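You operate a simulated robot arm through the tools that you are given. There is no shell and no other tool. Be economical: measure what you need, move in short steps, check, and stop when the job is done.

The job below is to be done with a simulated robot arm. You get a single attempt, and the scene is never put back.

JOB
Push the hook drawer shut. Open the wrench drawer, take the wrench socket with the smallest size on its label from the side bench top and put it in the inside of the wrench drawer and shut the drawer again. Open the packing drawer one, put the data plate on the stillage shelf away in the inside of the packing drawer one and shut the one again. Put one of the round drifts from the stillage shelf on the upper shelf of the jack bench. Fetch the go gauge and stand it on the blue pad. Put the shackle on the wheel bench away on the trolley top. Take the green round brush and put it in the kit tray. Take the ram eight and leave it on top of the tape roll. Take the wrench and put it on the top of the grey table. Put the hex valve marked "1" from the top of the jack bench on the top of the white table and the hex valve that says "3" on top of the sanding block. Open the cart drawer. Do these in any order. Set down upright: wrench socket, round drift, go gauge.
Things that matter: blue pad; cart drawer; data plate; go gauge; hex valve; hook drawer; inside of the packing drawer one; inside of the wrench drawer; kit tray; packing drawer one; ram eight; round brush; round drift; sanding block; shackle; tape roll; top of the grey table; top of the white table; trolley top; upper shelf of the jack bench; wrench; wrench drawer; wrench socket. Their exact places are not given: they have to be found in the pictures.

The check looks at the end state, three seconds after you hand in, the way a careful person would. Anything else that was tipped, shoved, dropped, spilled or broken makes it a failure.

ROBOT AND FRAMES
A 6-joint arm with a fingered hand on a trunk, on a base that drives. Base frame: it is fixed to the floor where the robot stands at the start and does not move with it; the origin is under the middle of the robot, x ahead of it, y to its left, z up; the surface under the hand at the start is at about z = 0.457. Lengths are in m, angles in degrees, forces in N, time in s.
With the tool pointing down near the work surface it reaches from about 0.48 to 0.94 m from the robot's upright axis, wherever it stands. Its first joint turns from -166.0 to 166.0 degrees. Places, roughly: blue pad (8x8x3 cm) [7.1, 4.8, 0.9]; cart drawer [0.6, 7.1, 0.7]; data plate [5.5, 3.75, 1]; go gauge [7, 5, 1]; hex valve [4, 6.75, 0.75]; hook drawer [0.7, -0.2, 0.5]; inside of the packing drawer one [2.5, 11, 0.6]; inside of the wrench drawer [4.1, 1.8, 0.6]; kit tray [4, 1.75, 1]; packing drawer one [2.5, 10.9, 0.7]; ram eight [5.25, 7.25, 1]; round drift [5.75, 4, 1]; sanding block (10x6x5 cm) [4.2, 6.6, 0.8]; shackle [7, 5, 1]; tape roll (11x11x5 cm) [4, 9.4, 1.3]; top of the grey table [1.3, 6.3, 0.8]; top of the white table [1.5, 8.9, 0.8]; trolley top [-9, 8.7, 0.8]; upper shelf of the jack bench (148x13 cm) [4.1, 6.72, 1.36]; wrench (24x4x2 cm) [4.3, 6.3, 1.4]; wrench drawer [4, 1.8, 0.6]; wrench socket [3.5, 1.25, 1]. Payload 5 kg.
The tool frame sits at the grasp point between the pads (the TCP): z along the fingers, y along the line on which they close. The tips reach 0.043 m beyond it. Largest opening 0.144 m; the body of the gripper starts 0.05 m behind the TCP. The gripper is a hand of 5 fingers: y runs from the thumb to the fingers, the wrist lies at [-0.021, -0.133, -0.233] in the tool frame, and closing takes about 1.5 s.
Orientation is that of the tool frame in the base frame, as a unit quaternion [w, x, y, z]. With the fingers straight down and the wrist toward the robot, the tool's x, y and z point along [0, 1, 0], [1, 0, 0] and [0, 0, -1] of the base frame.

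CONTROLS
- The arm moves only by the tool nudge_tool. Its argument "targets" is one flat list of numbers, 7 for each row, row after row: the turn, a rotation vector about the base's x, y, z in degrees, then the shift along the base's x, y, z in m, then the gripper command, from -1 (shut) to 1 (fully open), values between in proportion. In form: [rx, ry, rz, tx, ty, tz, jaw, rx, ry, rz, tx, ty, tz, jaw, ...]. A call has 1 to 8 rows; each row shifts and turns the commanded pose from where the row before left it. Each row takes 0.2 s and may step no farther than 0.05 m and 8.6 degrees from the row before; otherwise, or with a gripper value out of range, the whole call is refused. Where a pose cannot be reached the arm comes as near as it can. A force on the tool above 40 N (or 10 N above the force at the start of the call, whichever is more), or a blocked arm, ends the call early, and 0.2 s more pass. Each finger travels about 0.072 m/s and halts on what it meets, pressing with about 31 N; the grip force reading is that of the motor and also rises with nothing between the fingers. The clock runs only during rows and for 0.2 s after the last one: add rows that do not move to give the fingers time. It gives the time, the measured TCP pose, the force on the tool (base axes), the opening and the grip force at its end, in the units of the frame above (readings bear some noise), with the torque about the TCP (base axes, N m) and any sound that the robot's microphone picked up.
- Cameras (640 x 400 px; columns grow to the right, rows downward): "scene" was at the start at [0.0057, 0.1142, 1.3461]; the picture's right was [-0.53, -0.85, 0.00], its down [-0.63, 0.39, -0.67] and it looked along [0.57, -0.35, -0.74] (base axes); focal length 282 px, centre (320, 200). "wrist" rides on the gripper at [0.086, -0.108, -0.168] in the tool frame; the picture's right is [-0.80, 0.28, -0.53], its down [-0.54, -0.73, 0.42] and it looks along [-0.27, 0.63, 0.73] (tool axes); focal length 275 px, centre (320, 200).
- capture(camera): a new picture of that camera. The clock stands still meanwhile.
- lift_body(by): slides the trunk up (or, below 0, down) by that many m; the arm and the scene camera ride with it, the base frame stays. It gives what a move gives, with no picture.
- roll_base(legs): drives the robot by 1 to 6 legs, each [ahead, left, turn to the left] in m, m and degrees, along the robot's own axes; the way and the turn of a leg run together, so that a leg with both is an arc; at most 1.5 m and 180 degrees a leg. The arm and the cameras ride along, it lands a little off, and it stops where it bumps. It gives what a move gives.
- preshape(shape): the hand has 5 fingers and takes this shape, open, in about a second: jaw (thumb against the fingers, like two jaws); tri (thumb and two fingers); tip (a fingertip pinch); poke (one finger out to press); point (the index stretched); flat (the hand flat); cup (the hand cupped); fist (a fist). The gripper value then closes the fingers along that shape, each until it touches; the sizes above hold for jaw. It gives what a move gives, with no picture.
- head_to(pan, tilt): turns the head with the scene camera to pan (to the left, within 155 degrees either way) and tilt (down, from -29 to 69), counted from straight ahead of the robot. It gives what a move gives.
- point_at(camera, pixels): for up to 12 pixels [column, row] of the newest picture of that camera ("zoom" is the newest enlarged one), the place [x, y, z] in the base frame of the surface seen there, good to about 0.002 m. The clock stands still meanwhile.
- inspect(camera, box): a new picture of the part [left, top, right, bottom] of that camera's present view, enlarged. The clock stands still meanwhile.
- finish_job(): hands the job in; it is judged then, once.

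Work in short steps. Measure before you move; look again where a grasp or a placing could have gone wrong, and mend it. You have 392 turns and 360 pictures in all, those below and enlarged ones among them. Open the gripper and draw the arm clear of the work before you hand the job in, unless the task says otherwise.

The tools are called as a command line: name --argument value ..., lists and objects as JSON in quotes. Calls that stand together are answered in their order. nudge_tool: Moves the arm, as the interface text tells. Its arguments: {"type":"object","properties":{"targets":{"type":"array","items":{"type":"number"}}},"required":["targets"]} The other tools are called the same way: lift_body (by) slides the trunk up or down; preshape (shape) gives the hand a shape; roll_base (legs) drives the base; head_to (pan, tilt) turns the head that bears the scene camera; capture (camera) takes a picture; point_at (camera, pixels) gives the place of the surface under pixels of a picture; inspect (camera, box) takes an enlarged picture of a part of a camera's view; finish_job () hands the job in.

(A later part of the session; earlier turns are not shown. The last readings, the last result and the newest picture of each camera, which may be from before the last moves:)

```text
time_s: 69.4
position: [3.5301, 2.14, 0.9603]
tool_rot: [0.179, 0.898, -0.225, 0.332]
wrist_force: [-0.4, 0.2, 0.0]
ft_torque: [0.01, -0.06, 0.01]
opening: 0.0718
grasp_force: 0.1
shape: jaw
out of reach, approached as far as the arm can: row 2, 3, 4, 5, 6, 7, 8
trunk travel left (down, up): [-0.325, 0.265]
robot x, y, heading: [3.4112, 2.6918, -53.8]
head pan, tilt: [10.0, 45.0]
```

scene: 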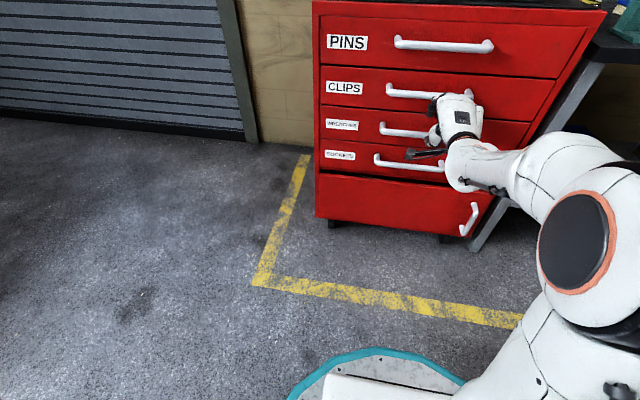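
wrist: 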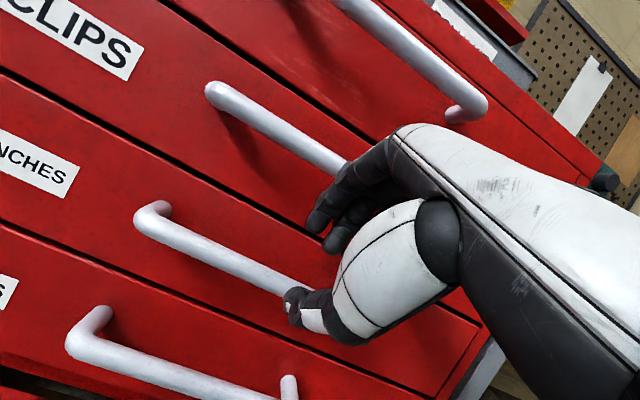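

That roll direction runs out of reach. I roll back and try the other way.

nudge_tool --targets '[-4.1, 4.75, 5.7, 0, 0, 0, 0, -4.1, 4.75, 5.7, 0, 0, 0, 0, -4.1, 4.75, 5.7, 0, 0, 0, 0, -4.1, 4.75, 5.7, 0, 0, 0, 0, -4.1, 4.75, 5.7, 0, 0, 0, 0, -4.1, 4.75, 5.7, 0, 0, 0, 0, -4.1, 4.75, 5.7, 0, 0, 0, 0, -4.1, 4.75, 5.7, 0, 0, 0, 0]'

nudge_tool --targets '[-4.1, 4.75, 5.7, 0, 0, 0, 0, -4.1, 4.75, 5.7, 0, 0, 0, 0, -4.1, 4.75, 5.7, 0, 0, 0, 0, -4.1, 4.75, 5.7, 0, 0, 0, 0, -4.1, 4.75, 5.7, 0, 0, 0, 0, -4.1, 4.75, 5.7, 0, 0, 0, 0, -4.1, 4.75, 5.7, 0, 0, 0, 0, -4.1, 4.75, 5.7, 0, 0, 0, 0]'

capture --camera "scene"

```text
time_s: 71.2
position: [3.5375, 2.1319, 0.9684]
tool_rot: [0.363, 0.899, 0.193, 0.151]
wrist_force: [-0.2, 0.7, 0.5]
ft_torque: [-0.02, 0.02, 0.02]
opening: 0.0717
grasp_force: 0.1
shape: jaw
out of reach, approached as far as the arm can: row 1, 2
trunk travel left (down, up): [-0.325, 0.265]
robot x, y, heading: [3.414, 2.6914, -54.1]
head pan, tilt: [10.0, 45.0]
```

```text
time_s: 73.0
position: [3.5366, 2.1338, 0.9685]
tool_rot: [0.427, 0.622, 0.652, -0.071]
wrist_force: [0.5, 0.0, 0.5]
ft_torque: [-0.01, 0.05, -0.01]
opening: 0.072
grasp_force: 0.0
shape: jaw
trunk travel left (down, up): [-0.325, 0.265]
robot x, y, heading: [3.4104, 2.6914, -53.6]
head pan, tilt: [10.0, 45.0]
```

```text
326 pictures are left
```

scene: 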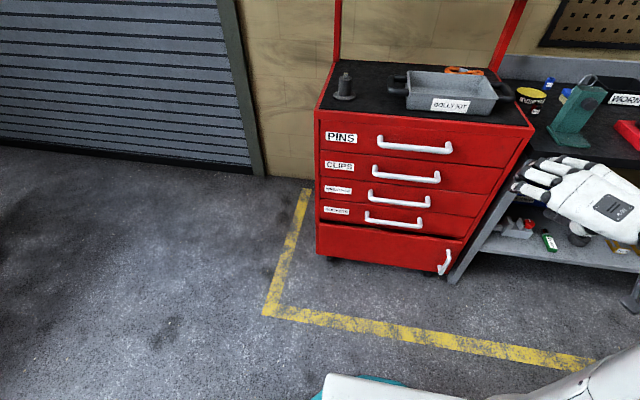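

This direction works: the hand is now rolled about 68° with the wrist to the right. I continue rolling.

nudge_tool --targets '[-4, 5.3, 5.3, 0, 0, 0, 0, -4, 5.3, 5.3, 0, 0, 0, 0, -4, 5.3, 5.3, 0, 0, 0, 0, -4, 5.3, 5.3, 0, 0, 0, 0, -4, 5.3, 5.3, 0, 0, 0, 0, -4, 5.3, 5.3, 0, 0, 0, 0, -4, 5.3, 5.3, 0, 0, 0, 0, -4, 5.3, 5.3, 0, 0, 0, 0]'

nudge_tool --targets '[-4, 5.3, 5.3, 0, 0, 0, 0, -4, 5.3, 5.3, 0, 0, 0, 0, -4, 5.3, 5.3, 0, 0, 0, 0, -4, 5.3, 5.3, 0, 0, 0, 0]'

capture --camera "scene"

```text
time_s: 74.8
position: [3.5382, 2.1336, 0.9687]
tool_rot: [0.315, 0.152, 0.888, -0.299]
wrist_force: [0.6, -0.2, 0.2]
ft_torque: [0.02, 0.01, -0.03]
opening: 0.0717
grasp_force: 0.0
shape: jaw
trunk travel left (down, up): [-0.325, 0.265]
robot x, y, heading: [3.4152, 2.688, -53.8]
head pan, tilt: [10.0, 45.0]
```

```text
time_s: 75.8
position: [3.5369, 2.1322, 0.9694]
tool_rot: [0.215, -0.115, 0.893, -0.378]
wrist_force: [-0.1, 0.3, -0.3]
ft_torque: [-0.02, -0.01, 0.03]
opening: 0.0719
grasp_force: 0.0
shape: jaw
trunk travel left (down, up): [-0.325, 0.265]
robot x, y, heading: [3.4106, 2.691, -53.8]
head pan, tilt: [10.0, 45.0]
```

```text
325 pictures are left
```

scene: 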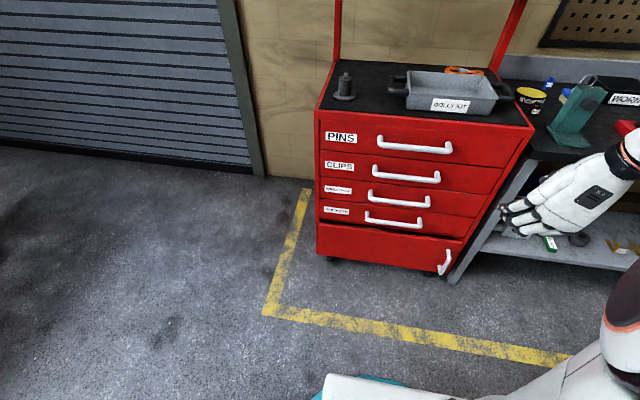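

The roll works; now the fingers are below and the thumb on top. I level the fingers to point straight at the drawer and line up with the handle centre.

nudge_tool --targets '[-7.2, -0.88, 1.08, 0.0343, 0.001, 0, 0, -7.2, -0.88, 1.08, 0.0343, 0.001, 0, 0, -7.2, -0.88, 1.08, 0.0343, 0.001, 0, 0, -7.2, -0.88, 1.08, 0.0343, 0.001, 0, 0, -7.2, -0.88, 1.08, 0.0343, 0.001, 0, 0, -7.2, -0.88, 1.08, 0.0343, 0.001, 0, 0, 0, 0, 0, 0.0343, 0.001, 0, 0, 0, 0, 0, 0.0343, 0.001, 0, 0]'

lift_body --by -0.3

capture --camera "scene"

```text
time_s: 77.6
position: [3.7951, 2.1327, 0.9628]
tool_rot: [-0.23, 0.219, -0.67, 0.671]
wrist_force: [-0.3, 0.1, 1.4]
ft_torque: [0.01, 0.01, 0.03]
opening: 0.0721
grasp_force: 0.2
shape: jaw
out of reach, approached as far as the arm can: row 8
trunk travel left (down, up): [-0.325, 0.265]
robot x, y, heading: [3.4147, 2.6896, -53.7]
head pan, tilt: [10.0, 45.0]
```

```text
time_s: 80.6
position: [3.7966, 2.1323, 0.663]
tool_rot: [0.229, -0.219, 0.671, -0.671]
wrist_force: [-0.8, 0.6, -0.7]
ft_torque: [-0.02, -0.01, 0.01]
opening: 0.0721
grasp_force: 0.1
shape: jaw
trunk travel left (down, up): [-0.025, 0.565]
robot x, y, heading: [3.4122, 2.6934, -53.9]
head pan, tilt: [10.0, 45.0]
```

```text
324 pictures are left
```

scene: 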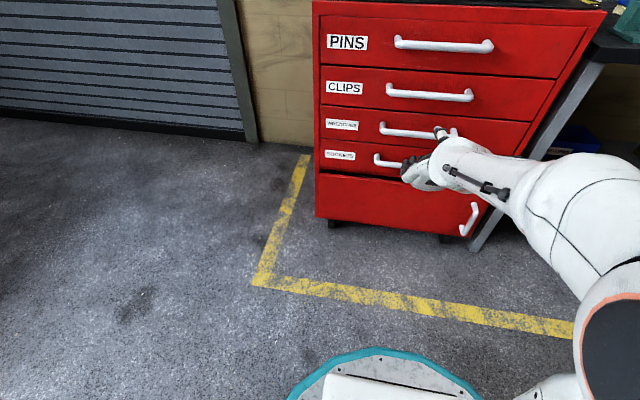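

The hand is level with fingers forward at p≈0.50, z=0.663. I lower it 2.8 cm, then drive the base ahead so that the bar enters the open hand.

nudge_tool --targets '[0, 0, 0, 0.006, 0.005, -0.014, 0, 0, 0, 0, 0.006, 0.005, -0.014, 0, 0, 0, 0, 0, 0, 0, 0]'

roll_base --legs '[[0.08, 0, 0]]'

inspect --camera "scene" --box '[340, 60, 540, 200]'

capture --camera "wrist"

```text
time_s: 81.4
position: [3.8067, 2.1413, 0.6345]
tool_rot: [0.233, -0.22, 0.67, -0.67]
wrist_force: [0.4, -0.3, 0.2]
ft_torque: [-0.03, -0.03, -0.02]
opening: 0.072
grasp_force: 0.1
shape: jaw
trunk travel left (down, up): [-0.025, 0.565]
robot x, y, heading: [3.4137, 2.6872, -54.1]
head pan, tilt: [10.0, 45.0]
```

```text
time_s: 82.5
position: [3.8545, 2.0751, 0.6351]
tool_rot: [0.232, -0.219, 0.67, -0.67]
wrist_force: [-0.3, -0.6, -1.0]
ft_torque: [0.0, 0.0, -0.02]
opening: 0.0717
grasp_force: 0.0
shape: jaw
trunk travel left (down, up): [-0.025, 0.565]
robot x, y, heading: [3.457, 2.6247, -53.9]
head pan, tilt: [10.0, 45.0]
```

```text
2.86 times, centred on (440, 130) of scene
```

zoom: 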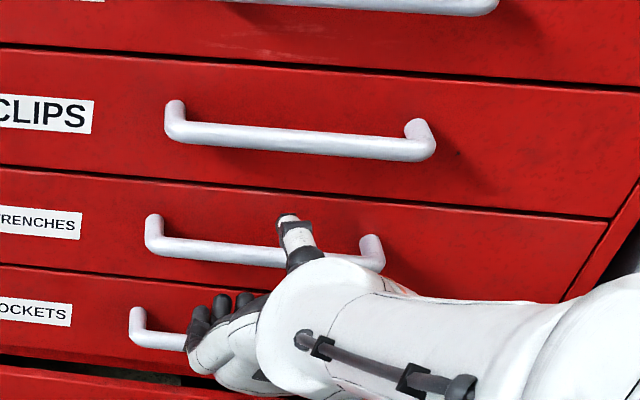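

```text
322 pictures are left
```

wrist: 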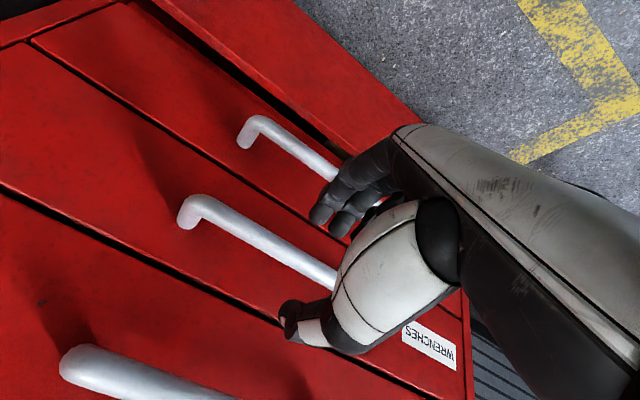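

The WRENCHES bar lies between the thumb (above) and the fingers (below). I advance 5 cm more and close.

roll_base --legs '[[0.052, 0, 0]]'

nudge_tool --targets '[0, 0, 0, 0, 0, 0, -1, 0, 0, 0, 0, 0, 0, -1, 0, 0, 0, 0, 0, 0, -1, 0, 0, 0, 0, 0, 0, -1, 0, 0, 0, 0, 0, 0, -1, 0, 0, 0, 0, 0, 0, -1]'

capture --camera "wrist"

```text
time_s: 83.4
position: [3.8852, 2.032, 0.6353]
tool_rot: [0.233, -0.218, 0.67, -0.67]
wrist_force: [1.3, -0.7, 0.2]
ft_torque: [0.02, -0.02, -0.02]
opening: 0.0716
grasp_force: 0.1
shape: jaw
trunk travel left (down, up): [-0.025, 0.565]
robot x, y, heading: [3.491, 2.5818, -53.7]
head pan, tilt: [10.0, 45.0]
```

```text
time_s: 84.8
position: [3.8868, 2.032, 0.6351]
tool_rot: [-0.232, 0.219, -0.67, 0.67]
wrist_force: [2.0, -1.8, 0.6]
ft_torque: [-0.1, 0.21, 0.07]
opening: 0.0009
grasp_force: 30.9
shape: jaw
trunk travel left (down, up): [-0.025, 0.565]
robot x, y, heading: [3.4882, 2.5805, -54.0]
head pan, tilt: [10.0, 45.0]
```

```text
321 pictures are left
```

wrist: 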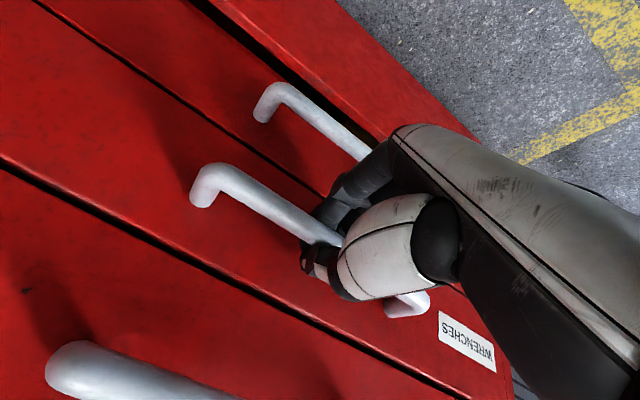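

The hand has closed around the bar. I drive the base straight back 0.30 m to open the drawer.

roll_base --legs '[[-0.3, 0, 0]]'

capture --camera "scene"

```text
time_s: 86.9
position: [3.7046, 2.2783, 0.6352]
tool_rot: [-0.232, 0.218, -0.67, 0.671]
wrist_force: [7.1, 5.4, 5.2]
ft_torque: [-0.1, 0.05, 0.17]
opening: 0.001
grasp_force: 31.0
shape: jaw
trunk travel left (down, up): [-0.025, 0.565]
robot x, y, heading: [3.3078, 2.8311, -54.0]
head pan, tilt: [10.0, 45.0]
```

```text
320 pictures are left
```

scene: 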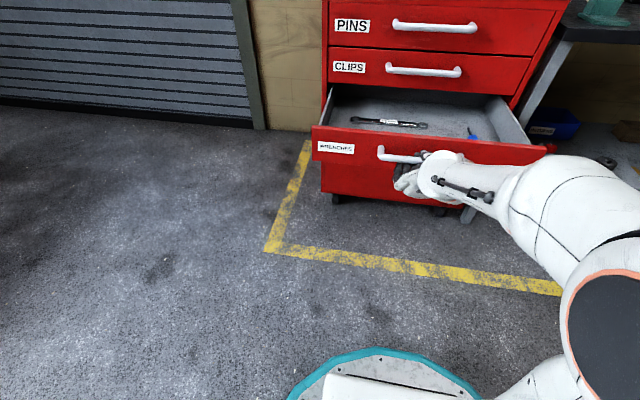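

The drawer is open, with a wrench and a blue item inside. I release, back the hand off, raise the trunk, and turn the hand to point down with its closing line along the bench (wrist on the right).

nudge_tool --targets '[0, 0, 0, 0, 0, 0, 0, 0, 0, 0, 0, 0, 0, 0, 0, 0, 0, 0, 0, 0, 0, 0, 0, 0, 0, 0, 0, 0, 0, 0, 0, 0, 0, 0, 0]'

roll_base --legs '[[-0.15, 0, 0]]'

lift_body --by 0.35

nudge_tool --targets '[6.5, -0.91, -4.62, 0, 0, 0, 0, 6.5, -0.91, -4.62, 0, 0, 0, 0, 6.5, -0.91, -4.62, 0, 0, 0, 0, 6.5, -0.91, -4.62, 0, 0, 0, 0, 6.5, -0.91, -4.62, 0, 0, 0, 0, 6.5, -0.91, -4.62, 0, 0, 0, 0, 6.5, -0.91, -4.62, 0, 0, 0, 0, 6.5, -0.91, -4.62, 0, 0, 0, 0]'

nudge_tool --targets '[6.5, -0.91, -4.62, 0, 0, 0, 0, 6.5, -0.91, -4.62, 0, 0, 0, 0, 6.5, -0.91, -4.62, 0, 0, 0, 0, 6.5, -0.91, -4.62, 0, 0, 0, 0, 6.5, -0.91, -4.62, 0, 0, 0, 0, 6.5, -0.91, -4.62, 0, 0, 0, 0, 6.5, -0.91, -4.62, 0, 0, 0, 0]'

capture --camera "scene"

```text
time_s: 88.1
position: [3.7046, 2.28, 0.6362]
tool_rot: [-0.232, 0.219, -0.67, 0.67]
wrist_force: [-1.1, -0.1, -0.3]
ft_torque: [0.0, 0.0, 0.0]
opening: 0.0716
grasp_force: 0.1
shape: jaw
trunk travel left (down, up): [-0.025, 0.565]
robot x, y, heading: [3.3133, 2.8267, -54.1]
head pan, tilt: [10.0, 45.0]
```

```text
time_s: 89.5
position: [3.6167, 2.4022, 0.6346]
tool_rot: [-0.231, 0.217, -0.67, 0.671]
wrist_force: [-0.2, 0.3, 0.4]
ft_torque: [0.0, -0.01, 0.03]
opening: 0.0713
grasp_force: 0.1
shape: jaw
trunk travel left (down, up): [-0.025, 0.565]
robot x, y, heading: [3.2216, 2.9484, -53.9]
head pan, tilt: [10.0, 45.0]
```

```text
time_s: 92.9
position: [3.6155, 2.4023, 0.9846]
tool_rot: [-0.232, 0.219, -0.67, 0.67]
wrist_force: [-0.5, -0.2, -0.1]
ft_torque: [0.01, -0.01, 0.01]
opening: 0.0713
grasp_force: 0.1
shape: jaw
trunk travel left (down, up): [-0.375, 0.215]
robot x, y, heading: [3.2276, 2.9499, -54.0]
head pan, tilt: [10.0, 45.0]
```

```text
time_s: 94.7
position: [3.583, 2.3805, 0.9791]
tool_rot: [0.125, 0.162, 0.909, -0.364]
wrist_force: [-0.7, -0.4, 0.2]
ft_torque: [-0.02, 0.04, -0.01]
opening: 0.0716
grasp_force: 0.1
shape: jaw
out of reach, approached as far as the arm can: row 1, 2, 3
trunk travel left (down, up): [-0.375, 0.215]
robot x, y, heading: [3.2225, 2.9518, -54.2]
head pan, tilt: [10.0, 45.0]
```

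```text
time_s: 96.3
position: [3.5848, 2.381, 0.9776]
tool_rot: [-0.001, 0.457, 0.89, 0.002]
wrist_force: [0.3, -0.3, -0.1]
ft_torque: [-0.02, 0.03, 0.0]
opening: 0.0715
grasp_force: 0.1
shape: jaw
trunk travel left (down, up): [-0.375, 0.215]
robot x, y, heading: [3.2185, 2.9537, -54.0]
head pan, tilt: [10.0, 45.0]
```

```text
319 pictures are left
```

scene: 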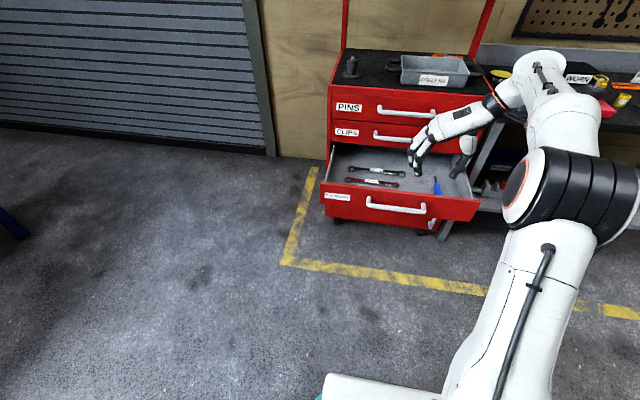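

The hand points down now. I measure the drawer interior to pick an empty spot for the socket.

inspect --camera "scene" --box '[315, 130, 485, 240]'

point_at --camera "scene" --pixels '[[340, 160], [400, 195], [430, 190], [450, 190], [437, 186], [395, 208], [325, 185], [470, 200], [405, 178]]'

```text
3.64 times, centred on (400, 185) of scene
```

zoom: 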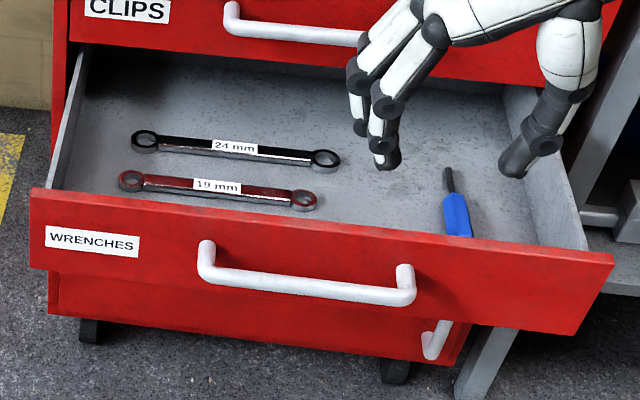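

```text
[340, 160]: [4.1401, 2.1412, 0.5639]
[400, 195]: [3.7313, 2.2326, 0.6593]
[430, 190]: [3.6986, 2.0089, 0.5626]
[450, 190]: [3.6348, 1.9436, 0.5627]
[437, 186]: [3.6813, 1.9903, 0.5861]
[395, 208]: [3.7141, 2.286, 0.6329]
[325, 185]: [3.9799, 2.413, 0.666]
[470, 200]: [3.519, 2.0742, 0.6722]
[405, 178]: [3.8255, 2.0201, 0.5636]
```

The drawer floor is at z=0.563, with a free gap around l≈4.215 between the wrenches and the screwdriver. For the longer reach to the socket I turn the hand 90° so the wrist is toward the robot, raise the trunk, and drive to the socket.

nudge_tool --targets '[0, 0, -8.2, 0, 0, 0, 0, 0, 0, -8.2, 0, 0, 0, 0, 0, 0, -8.2, 0, 0, 0, 0, 0, 0, -8.2, 0, 0, 0, 0, 0, 0, -8.2, 0, 0, 0, 0, 0, 0, -8.2, 0, 0, 0, 0, 0, 0, -8.2, 0, 0, 0, 0, 0, 0, -8.2, 0, 0, 0, 0]'

nudge_tool --targets '[0, 0, -8.2, 0, 0, 0, 0, 0, 0, -8.2, 0, 0, 0, 0, 0, 0, -8, 0, 0, 0, 0]'

lift_body --by 0.15

roll_base --legs '[[0, -0.6, 0], [0.7, 0, 0]]'

head_to --pan 0 --tilt 50

capture --camera "scene"

capture --camera "wrist"

```text
time_s: 98.1
position: [3.5842, 2.3794, 0.9787]
tool_rot: [-0.001, 0.865, 0.501, -0.001]
wrist_force: [-0.2, 0.3, 0.0]
ft_torque: [0.02, -0.01, 0.01]
opening: 0.0717
grasp_force: 0.1
shape: jaw
trunk travel left (down, up): [-0.375, 0.215]
robot x, y, heading: [3.2225, 2.9545, -54.1]
head pan, tilt: [10.0, 45.0]
```

```text
time_s: 98.9
position: [3.5723, 2.3748, 0.9735]
tool_rot: [0.001, 0.95, 0.312, 0.005]
wrist_force: [0.0, 0.1, 0.0]
ft_torque: [-0.01, 0.0, 0.0]
opening: 0.0717
grasp_force: 0.1
shape: jaw
out of reach, approached as far as the arm can: row 3
trunk travel left (down, up): [-0.375, 0.215]
robot x, y, heading: [3.223, 2.9532, -54.0]
head pan, tilt: [10.0, 45.0]
```

```text
time_s: 100.7
position: [3.5732, 2.3754, 1.1231]
tool_rot: [0.002, 0.95, 0.313, 0.004]
wrist_force: [-0.1, -0.4, -0.4]
ft_torque: [0.0, -0.01, -0.01]
opening: 0.0715
grasp_force: 0.0
shape: jaw
trunk travel left (down, up): [-0.525, 0.065]
robot x, y, heading: [3.2212, 2.9562, -54.1]
head pan, tilt: [10.0, 45.0]
```

```text
time_s: 107.5
position: [3.5098, 1.4588, 1.1232]
tool_rot: [0.002, 0.947, 0.321, 0.004]
wrist_force: [0.4, 0.3, 0.2]
ft_torque: [0.02, 0.0, 0.0]
opening: 0.0716
grasp_force: 0.1
shape: jaw
trunk travel left (down, up): [-0.525, 0.065]
robot x, y, heading: [3.1461, 2.0303, -53.4]
head pan, tilt: [10.0, 45.0]
```

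```text
time_s: 108.2
position: [3.5095, 1.4597, 1.1226]
tool_rot: [0.002, 0.947, 0.321, 0.004]
wrist_force: [-1.1, -0.5, 0.0]
ft_torque: [0.01, 0.0, -0.01]
opening: 0.0716
grasp_force: 0.1
shape: jaw
trunk travel left (down, up): [-0.525, 0.065]
robot x, y, heading: [3.1443, 2.0336, -53.2]
head pan, tilt: [0.0, 50.0]
```

```text
317 pictures are left
```

scene: 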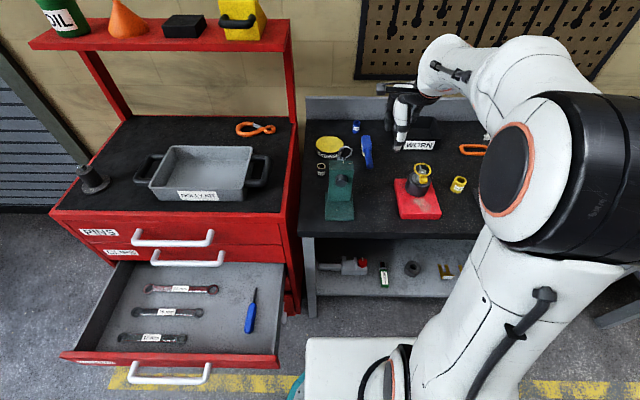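

```text
316 pictures are left
```

wrist: 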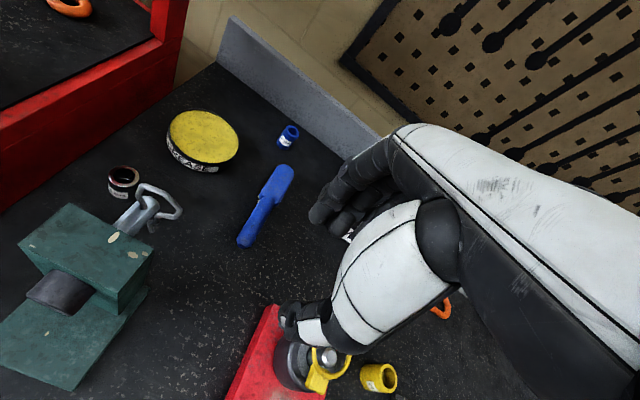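

A third, dark socket is visible behind the green post at wrist (122,182) and scene (321,169). I read its label.

inspect --camera "scene" --box '[308, 158, 336, 178]'

inspect --camera "wrist" --box '[92, 155, 156, 205]'

point_at --camera "wrist" --pixels '[[122, 172], [122, 185], [122, 198], [150, 210], [200, 130], [250, 215], [286, 140], [90, 225], [150, 260]]'

```text
16.00 times, centred on (322, 168) of scene
```

zoom: 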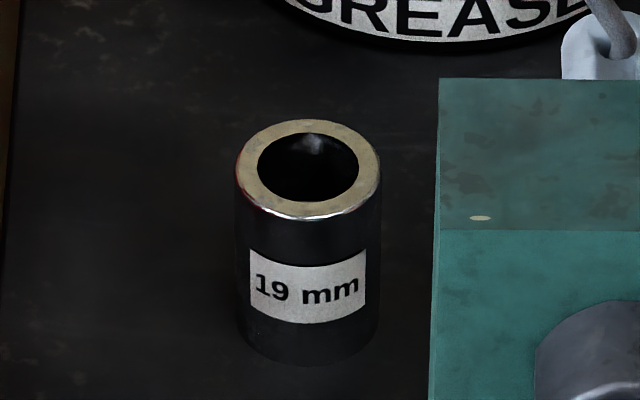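

```text
8.00 times, centred on (124, 180) of wrist
```

zoom: 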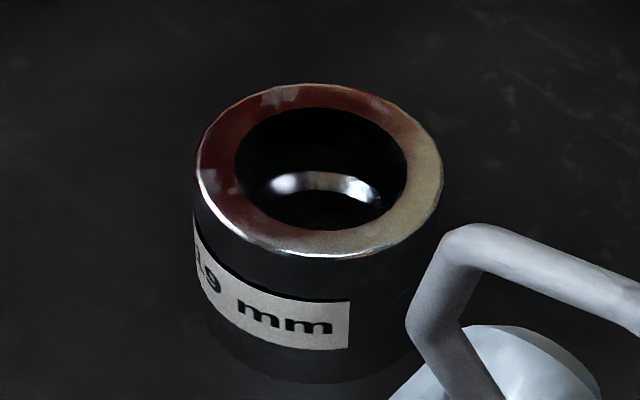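

```text
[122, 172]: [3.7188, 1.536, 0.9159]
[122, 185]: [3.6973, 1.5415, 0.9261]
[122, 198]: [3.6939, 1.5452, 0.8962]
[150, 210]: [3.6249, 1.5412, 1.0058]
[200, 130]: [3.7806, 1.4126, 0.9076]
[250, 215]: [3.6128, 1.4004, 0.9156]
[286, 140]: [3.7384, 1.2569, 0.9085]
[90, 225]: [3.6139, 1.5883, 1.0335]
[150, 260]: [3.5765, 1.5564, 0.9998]
```

19 mm, so the blue 17 mm is the smallest. I measure the blue socket precisely.

inspect --camera "wrist" --box '[264, 112, 312, 157]'

```text
8.89 times, centred on (288, 134) of wrist
```

zoom: 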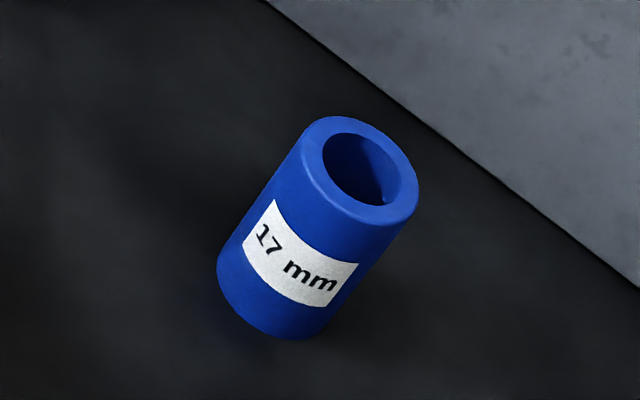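

point_at --camera "zoom" --pixels '[[312, 142], [408, 195], [380, 128], [345, 205], [290, 240], [285, 340], [450, 170], [520, 100]]'

```text
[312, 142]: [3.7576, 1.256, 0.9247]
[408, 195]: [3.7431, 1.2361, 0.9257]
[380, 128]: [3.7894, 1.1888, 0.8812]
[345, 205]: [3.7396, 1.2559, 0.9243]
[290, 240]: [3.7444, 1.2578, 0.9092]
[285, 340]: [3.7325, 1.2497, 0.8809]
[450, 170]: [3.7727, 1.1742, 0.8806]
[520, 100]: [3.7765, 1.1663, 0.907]
```

I check the backsplash height and position to be sure the hand clears it.

point_at --camera "wrist" --pixels '[[300, 68], [285, 85], [330, 125], [340, 140], [380, 135], [250, 205], [280, 170]]'

point_at --camera "scene" --pixels '[[330, 99], [345, 97], [340, 112], [420, 132], [405, 140], [357, 122], [367, 150], [300, 388], [320, 345]]'

```text
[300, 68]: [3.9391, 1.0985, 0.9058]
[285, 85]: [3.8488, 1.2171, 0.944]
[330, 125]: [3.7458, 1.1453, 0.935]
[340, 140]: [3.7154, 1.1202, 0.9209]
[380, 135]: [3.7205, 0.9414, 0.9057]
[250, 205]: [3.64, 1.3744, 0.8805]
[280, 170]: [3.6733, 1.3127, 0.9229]
```

```text
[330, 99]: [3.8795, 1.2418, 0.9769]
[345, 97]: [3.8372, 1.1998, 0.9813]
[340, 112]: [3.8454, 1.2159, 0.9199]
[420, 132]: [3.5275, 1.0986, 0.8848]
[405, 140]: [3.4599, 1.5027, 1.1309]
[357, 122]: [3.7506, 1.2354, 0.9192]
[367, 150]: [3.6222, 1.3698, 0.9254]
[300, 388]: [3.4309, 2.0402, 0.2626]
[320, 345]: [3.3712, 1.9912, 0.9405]
```

The backsplash top is at z=0.982, so the hand clears it. The base ring radius is about 0.29 m, so I can drive 0.12 m closer.

roll_base --legs '[[0.12, 0, -0.8]]'

```text
time_s: 109.5
position: [3.5709, 1.3603, 1.1231]
tool_rot: [0.002, 0.949, 0.314, 0.004]
wrist_force: [-0.2, -0.9, -0.1]
ft_torque: [0.02, 0.01, -0.04]
opening: 0.0716
grasp_force: 0.2
shape: jaw
trunk travel left (down, up): [-0.525, 0.065]
robot x, y, heading: [3.2205, 1.9396, -54.0]
head pan, tilt: [0.0, 50.0]
```

I move above the socket at height and start lowering, with the opening at about 6 cm.

nudge_tool --targets '[0, 0, 0, 0.0354, -0.0236, 0, -0.1, 0, 0, 0, 0.0354, -0.0236, 0, -0.1, 0, 0, 0, 0.0354, -0.0236, 0, -0.1, 0, 0, 0, 0.0354, -0.0236, 0, -0.1, 0, 0, 0, 0.0354, -0.0236, 0, -0.1, 0, 0, 0, 0, 0, -0.04, -0.1, 0, 0, 0, 0, 0, -0.04, -0.1, 0, 0, 0, 0, 0, -0.02, -0.1]'

capture --camera "wrist"

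inspect --camera "scene" --box '[280, 60, 440, 180]'

```text
time_s: 111.3
position: [3.6567, 1.2312, 0.9705]
tool_rot: [0.002, 0.949, 0.314, 0.005]
wrist_force: [0.1, 0.4, 0.2]
ft_torque: [0.04, 0.01, 0.02]
opening: 0.0649
grasp_force: 0.1
shape: jaw
out of reach, approached as far as the arm can: row 1, 2, 3, 4, 5
trunk travel left (down, up): [-0.525, 0.065]
robot x, y, heading: [3.2175, 1.9359, -53.9]
head pan, tilt: [0.0, 50.0]
```

```text
312 pictures are left
```

wrist: 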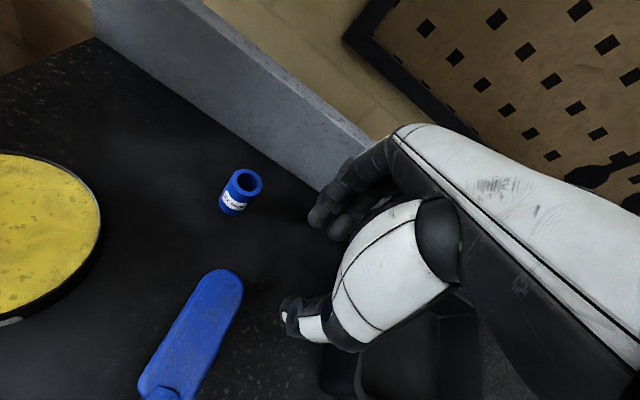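

```text
3.33 times, centred on (360, 120) of scene
```

zoom: 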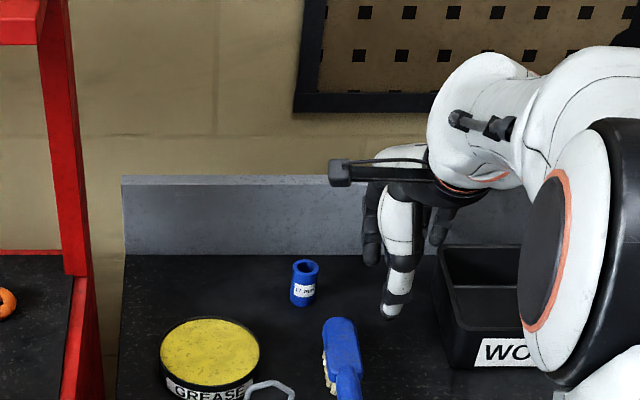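

The reach limit dragged the hand to (3.657,1.231,0.97). I raise the trunk 6 cm, which also helps reach, then move left along the bench toward the socket.

lift_body --by 0.06

nudge_tool --targets '[0, 0, 0, 0.0325, 0.0235, 0, -0.1, 0, 0, 0, 0.0325, 0.0235, 0, -0.1, 0, 0, 0, 0.013, -0.018, 0, -0.1, 0, 0, 0, 0.013, -0.018, 0, -0.1]'

```text
time_s: 112.3
position: [3.6578, 1.2308, 1.0323]
tool_rot: [0.001, 0.949, 0.314, 0.004]
wrist_force: [-0.4, -0.5, 1.1]
ft_torque: [-0.02, -0.01, -0.01]
opening: 0.0649
grasp_force: 0.2
shape: jaw
trunk travel left (down, up): [-0.585, 0.005]
robot x, y, heading: [3.2164, 1.9358, -53.9]
head pan, tilt: [0.0, 50.0]
```

```text
time_s: 113.3
position: [3.6893, 1.2464, 0.9987]
tool_rot: [0.009, 0.948, 0.319, 0.004]
wrist_force: [-1.7, 0.5, 0.2]
ft_torque: [0.0, 0.0, 0.01]
opening: 0.0648
grasp_force: 0.1
shape: jaw
out of reach, approached as far as the arm can: row 1, 2, 3, 4
trunk travel left (down, up): [-0.585, 0.005]
robot x, y, heading: [3.2188, 1.9343, -54.1]
head pan, tilt: [0.0, 50.0]
```

I'm at the reach limit (0.83 m at this height). I shift the base 3.5 cm ahead and 4.5 cm left to bring the hand right over the socket.

roll_base --legs '[[0.035, 0.045, 0]]'

capture --camera "wrist"

```text
time_s: 114.2
position: [3.7457, 1.2435, 0.999]
tool_rot: [0.009, 0.948, 0.319, 0.004]
wrist_force: [0.6, 0.4, 0.0]
ft_torque: [-0.03, 0.02, 0.01]
opening: 0.0645
grasp_force: 0.0
shape: jaw
trunk travel left (down, up): [-0.585, 0.005]
robot x, y, heading: [3.278, 1.9362, -54.2]
head pan, tilt: [0.0, 50.0]
```

```text
310 pictures are left
```

wrist: 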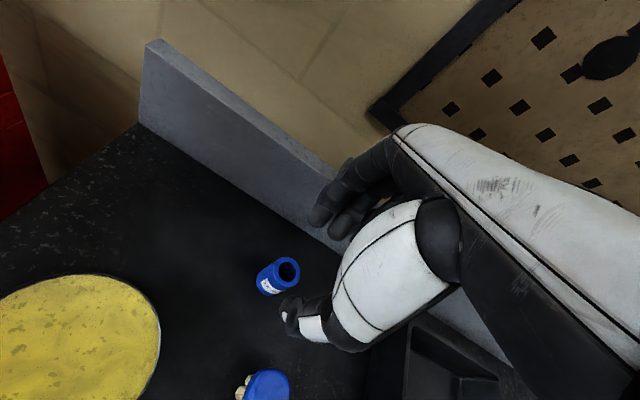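

The projected grasp point (≈(281,276) at socket depth) matches the socket at (278,275). I descend to z≈0.930 and close.

nudge_tool --targets '[0, 0, 0, 0, 0, -0.025, -0.1, 0, 0, 0, 0, 0, -0.025, -0.1, 0, 0, 0, 0, 0, -0.018, -0.1, 0, 0, 0, 0, 0, 0, -0.1]'

capture --camera "wrist"

```text
time_s: 114.9
position: [3.7472, 1.2411, 0.965]
tool_rot: [0.019, 0.948, 0.318, 0.007]
wrist_force: [-12.4, 18.8, 20.4]
ft_torque: [-1.71, -0.94, -0.19]
opening: 0.0612
grasp_force: 0.1
shape: jaw
trunk travel left (down, up): [-0.585, 0.005]
robot x, y, heading: [3.2747, 1.9352, -54.2]
head pan, tilt: [0.0, 50.0]
stopped in row 3: the force on the tool passed its limit at 49 N (the readings are from after the stop); the commanded pose is now the measured one
```

```text
309 pictures are left
```

wrist: 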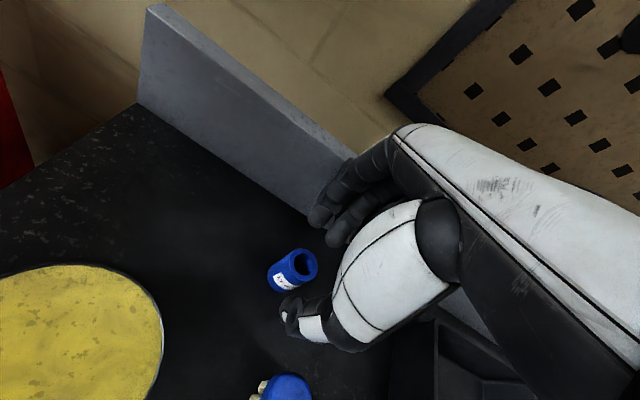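

The finger knuckles touched the backsplash. I rise, tilt the hand 20° so it leans back toward me, and try again.

nudge_tool --targets '[0, 0, 0, -0.006, 0.008, 0.03, -0.15, 0, 0, 0, 0, 0, 0.03, -0.15, -5.4, -3.9, 0, 0, 0, 0, -0.15, -5.4, -3.9, 0, 0, 0, 0, -0.15, -5.4, -3.9, 0, 0, 0, 0, -0.15, 0, 0, 0, 0, 0, 0, -0.15]'

capture --camera "wrist"

```text
time_s: 116.3
position: [3.7504, 1.2549, 1.0184]
tool_rot: [0.109, 0.936, 0.331, 0.052]
wrist_force: [-0.4, 0.3, -0.3]
ft_torque: [0.01, 0.02, 0.05]
opening: 0.0614
grasp_force: 0.1
shape: jaw
out of reach, approached as far as the arm can: row 4, 5
trunk travel left (down, up): [-0.585, 0.005]
robot x, y, heading: [3.2738, 1.9332, -54.0]
head pan, tilt: [0.0, 50.0]
```

```text
308 pictures are left
```

wrist: 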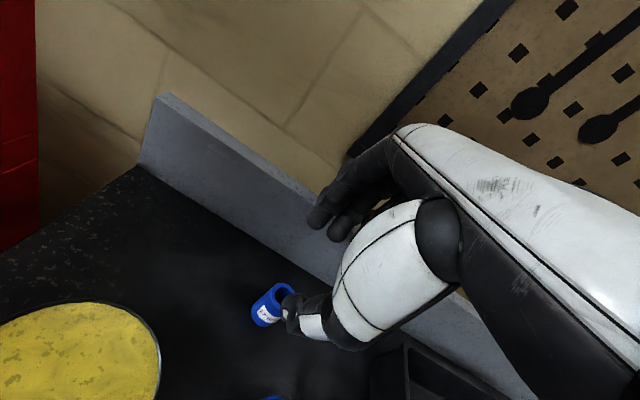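

The hand is tilted about 14° with the TCP at p=1.181. I lower it in small steps toward z≈0.937.

nudge_tool --targets '[0, 0, 0, -0.007, -0.005, -0.02, -0.2, 0, 0, 0, 0, 0, -0.02, -0.2, 0, 0, 0, 0, 0, -0.015, -0.2, 0, 0, 0, 0, 0, -0.012, -0.2, 0, 0, 0, 0, 0, -0.012, -0.2, 0, 0, 0, 0, 0, 0, -0.2]'

capture --camera "wrist"

inspect --camera "scene" --box '[280, 60, 440, 180]'

```text
time_s: 117.7
position: [3.745, 1.2507, 0.941]
tool_rot: [0.109, 0.936, 0.332, 0.052]
wrist_force: [0.6, 0.0, 0.5]
ft_torque: [-0.03, 0.02, 0.01]
opening: 0.0581
grasp_force: 0.0
shape: jaw
trunk travel left (down, up): [-0.585, 0.005]
robot x, y, heading: [3.2771, 1.9365, -53.7]
head pan, tilt: [0.0, 50.0]
```

```text
307 pictures are left
```

wrist: 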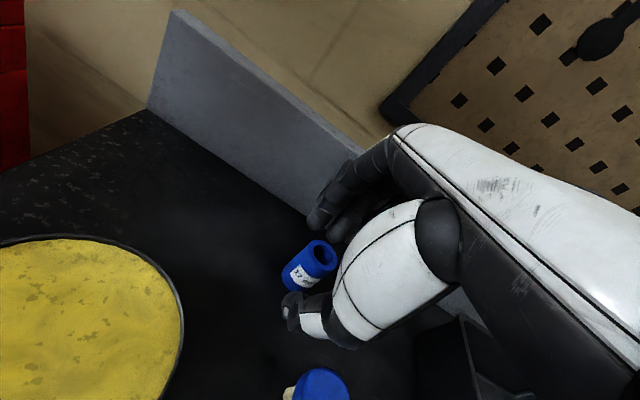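

```text
3.33 times, centred on (360, 120) of scene
```

zoom: 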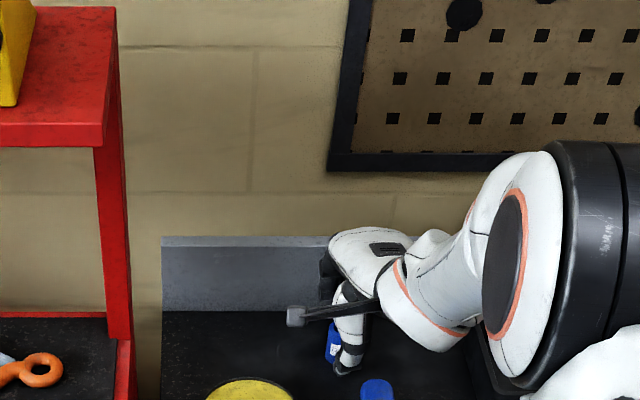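

Clear of everything; the socket sits between fingers and thumb. I lower 6 mm more and close gently.

nudge_tool --targets '[0, 0, 0, 0, 0, -0.006, -0.2, 0, 0, 0, 0, 0, 0, -0.4, 0, 0, 0, 0, 0, 0, -0.6, 0, 0, 0, 0, 0, 0, -0.8, 0, 0, 0, 0, 0, 0, -1, 0, 0, 0, 0, 0, 0, -1, 0, 0, 0, 0, 0, 0, -1]'

capture --camera "wrist"

```text
time_s: 119.3
position: [3.7453, 1.2504, 0.9359]
tool_rot: [0.109, 0.936, 0.332, 0.053]
wrist_force: [-0.3, -0.5, -0.2]
ft_torque: [0.04, -0.01, 0.01]
opening: 0.0214
grasp_force: 30.9
shape: jaw
trunk travel left (down, up): [-0.585, 0.005]
robot x, y, heading: [3.2761, 1.9358, -54.1]
head pan, tilt: [0.0, 50.0]
```

```text
305 pictures are left
```

wrist: 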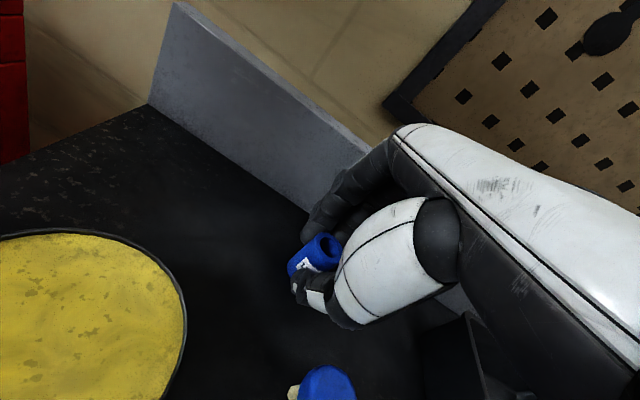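

The socket is gripped (opening 2.1 cm). I lift it and back the base away a little, then check.

nudge_tool --targets '[0, 0, 0, 0, 0, 0.03, -1, 0, 0, 0, 0, 0, 0.03, -1, 0, 0, 0, -0.018, 0.024, 0.03, -1, 0, 0, 0, -0.018, 0.024, 0.03, -1, 0, 0, 0, -0.018, 0.024, 0.03, -1, 0, 0, 0, -0.018, 0.024, 0.03, -1]'

capture --camera "wrist"

```text
time_s: 120.7
position: [3.6718, 1.3484, 1.1155]
tool_rot: [0.11, 0.936, 0.331, 0.051]
wrist_force: [-0.5, 1.0, -1.2]
ft_torque: [-0.04, -0.01, 0.01]
opening: 0.0213
grasp_force: 30.5
shape: jaw
trunk travel left (down, up): [-0.585, 0.005]
robot x, y, heading: [3.2744, 1.9348, -54.3]
head pan, tilt: [0.0, 50.0]
```

```text
304 pictures are left
```

wrist: 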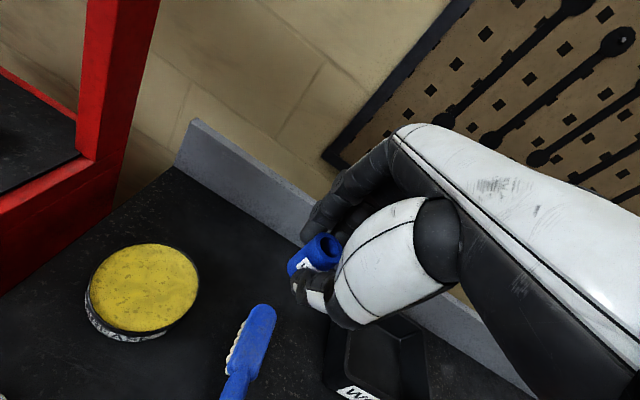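

The socket is held. I back out, slide left to the open drawer, and move the hand over the free gap.

roll_base --legs '[[-0.55, 0, 0.2], [0, 0.38, 0]]'

lift_body --by -0.3

head_to --pan 8 --tilt 55

capture --camera "scene"

capture --camera "wrist"

```text
time_s: 125.9
position: [3.6476, 2.0252, 1.1152]
tool_rot: [0.109, 0.935, 0.333, 0.052]
wrist_force: [0.1, 0.0, -1.6]
ft_torque: [-0.01, 0.01, 0.04]
opening: 0.0215
grasp_force: 31.1
shape: jaw
trunk travel left (down, up): [-0.585, 0.005]
robot x, y, heading: [3.2525, 2.6133, -53.8]
head pan, tilt: [0.0, 50.0]
```

```text
time_s: 128.9
position: [3.6471, 2.0233, 0.8137]
tool_rot: [0.108, 0.935, 0.333, 0.052]
wrist_force: [-0.3, 0.0, -0.6]
ft_torque: [0.01, 0.04, 0.0]
opening: 0.0212
grasp_force: 30.7
shape: jaw
trunk travel left (down, up): [-0.285, 0.305]
robot x, y, heading: [3.2491, 2.6125, -53.7]
head pan, tilt: [0.0, 50.0]
```

```text
time_s: 129.6
position: [3.6465, 2.0245, 0.8142]
tool_rot: [0.109, 0.935, 0.333, 0.052]
wrist_force: [-0.4, -0.5, -0.8]
ft_torque: [0.0, 0.03, 0.0]
opening: 0.0219
grasp_force: 31.0
shape: jaw
trunk travel left (down, up): [-0.285, 0.305]
robot x, y, heading: [3.2476, 2.6091, -53.6]
head pan, tilt: [8.0, 55.0]
```

```text
303 pictures are left
```

scene: 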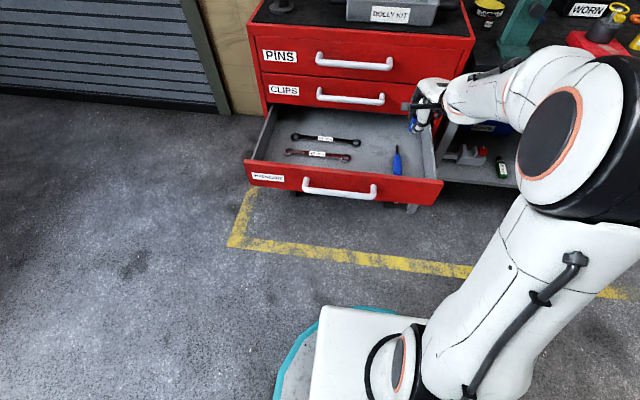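

```text
302 pictures are left
```

wrist: 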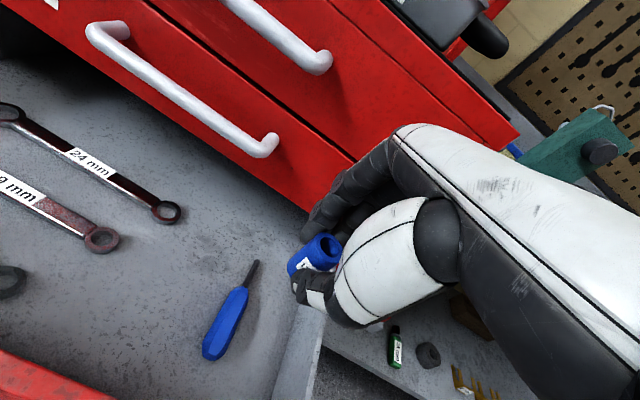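

I measure the gap between the wrench ends and the screwdriver.

point_at --camera "wrist" --pixels '[[166, 211], [100, 239], [256, 263], [213, 350], [190, 240], [165, 290], [10, 280], [270, 145], [318, 330], [60, 370]]'

```text
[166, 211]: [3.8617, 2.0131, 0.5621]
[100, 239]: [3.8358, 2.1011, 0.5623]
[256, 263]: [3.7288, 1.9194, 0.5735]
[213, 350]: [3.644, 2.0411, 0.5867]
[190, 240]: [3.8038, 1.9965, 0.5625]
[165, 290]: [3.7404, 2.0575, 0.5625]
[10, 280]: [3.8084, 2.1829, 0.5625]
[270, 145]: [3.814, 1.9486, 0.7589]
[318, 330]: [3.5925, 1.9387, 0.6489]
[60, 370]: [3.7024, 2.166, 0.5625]
```

I move over the gap at about (3.742,2.050) and lower the trunk.

nudge_tool --targets '[0, 0, 0, 0.032, 0.0085, 0, -1, 0, 0, 0, 0.032, 0.0085, 0, -1, 0, 0, 0, 0.032, 0.0085, 0, -1, 0, 0, 0, 0, 0, 0, -1]'

lift_body --by -0.16

capture --camera "wrist"

capture --camera "scene"

```text
time_s: 130.6
position: [3.7377, 2.0457, 0.8193]
tool_rot: [0.119, 0.932, 0.338, 0.061]
wrist_force: [0.3, 0.5, -1.5]
ft_torque: [0.06, -0.03, 0.03]
opening: 0.0215
grasp_force: 30.8
shape: jaw
out of reach, approached as far as the arm can: row 3
trunk travel left (down, up): [-0.285, 0.305]
robot x, y, heading: [3.2469, 2.6121, -53.8]
head pan, tilt: [8.0, 55.0]
```

```text
time_s: 132.4
position: [3.7372, 2.0463, 0.6599]
tool_rot: [0.119, 0.932, 0.337, 0.061]
wrist_force: [0.1, -0.4, -1.2]
ft_torque: [0.02, 0.04, 0.02]
opening: 0.0215
grasp_force: 31.0
shape: jaw
trunk travel left (down, up): [-0.125, 0.465]
robot x, y, heading: [3.248, 2.6118, -53.8]
head pan, tilt: [8.0, 55.0]
```

```text
301 pictures are left
```

wrist: 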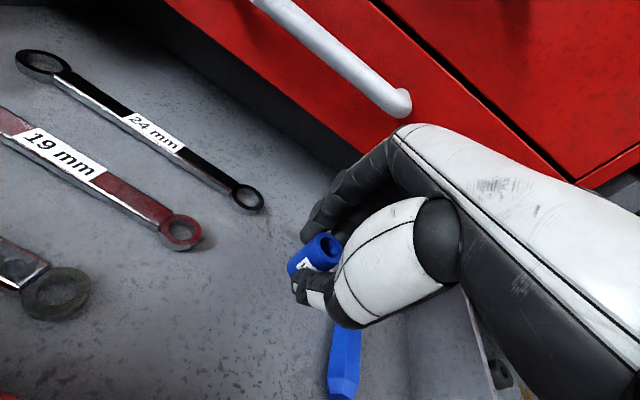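

```text
300 pictures are left
```

scene: 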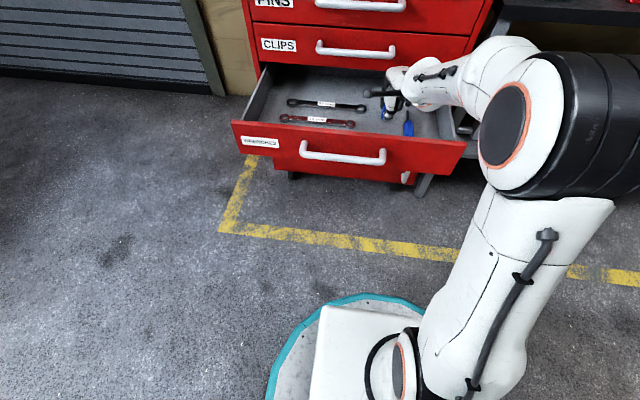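

I zoom on the held socket to judge its tilt.

inspect --camera "scene" --box '[360, 60, 440, 140]'

inspect --camera "wrist" --box '[260, 200, 380, 320]'

```text
5.00 times, centred on (400, 100) of scene
```

zoom: 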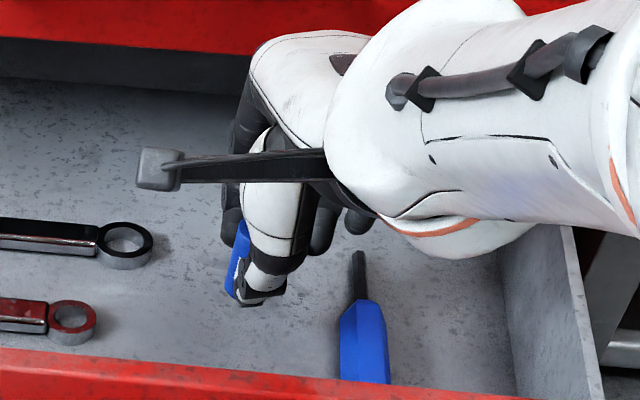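

```text
3.33 times, centred on (320, 260) of wrist
```

zoom: 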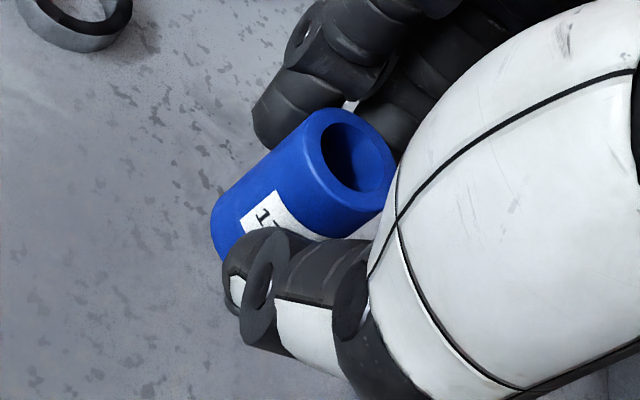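

point_at --camera "zoom" --pixels '[[312, 165], [290, 180], [270, 195], [250, 205], [235, 215], [300, 140], [240, 190], [335, 120], [325, 200], [385, 200]]'

```text
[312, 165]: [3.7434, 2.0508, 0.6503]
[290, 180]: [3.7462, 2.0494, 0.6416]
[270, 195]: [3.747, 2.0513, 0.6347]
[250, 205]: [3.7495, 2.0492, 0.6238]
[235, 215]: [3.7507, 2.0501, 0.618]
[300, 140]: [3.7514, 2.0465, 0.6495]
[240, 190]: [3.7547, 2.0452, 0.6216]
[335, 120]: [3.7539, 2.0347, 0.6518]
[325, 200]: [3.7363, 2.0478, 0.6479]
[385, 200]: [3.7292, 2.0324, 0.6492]
```

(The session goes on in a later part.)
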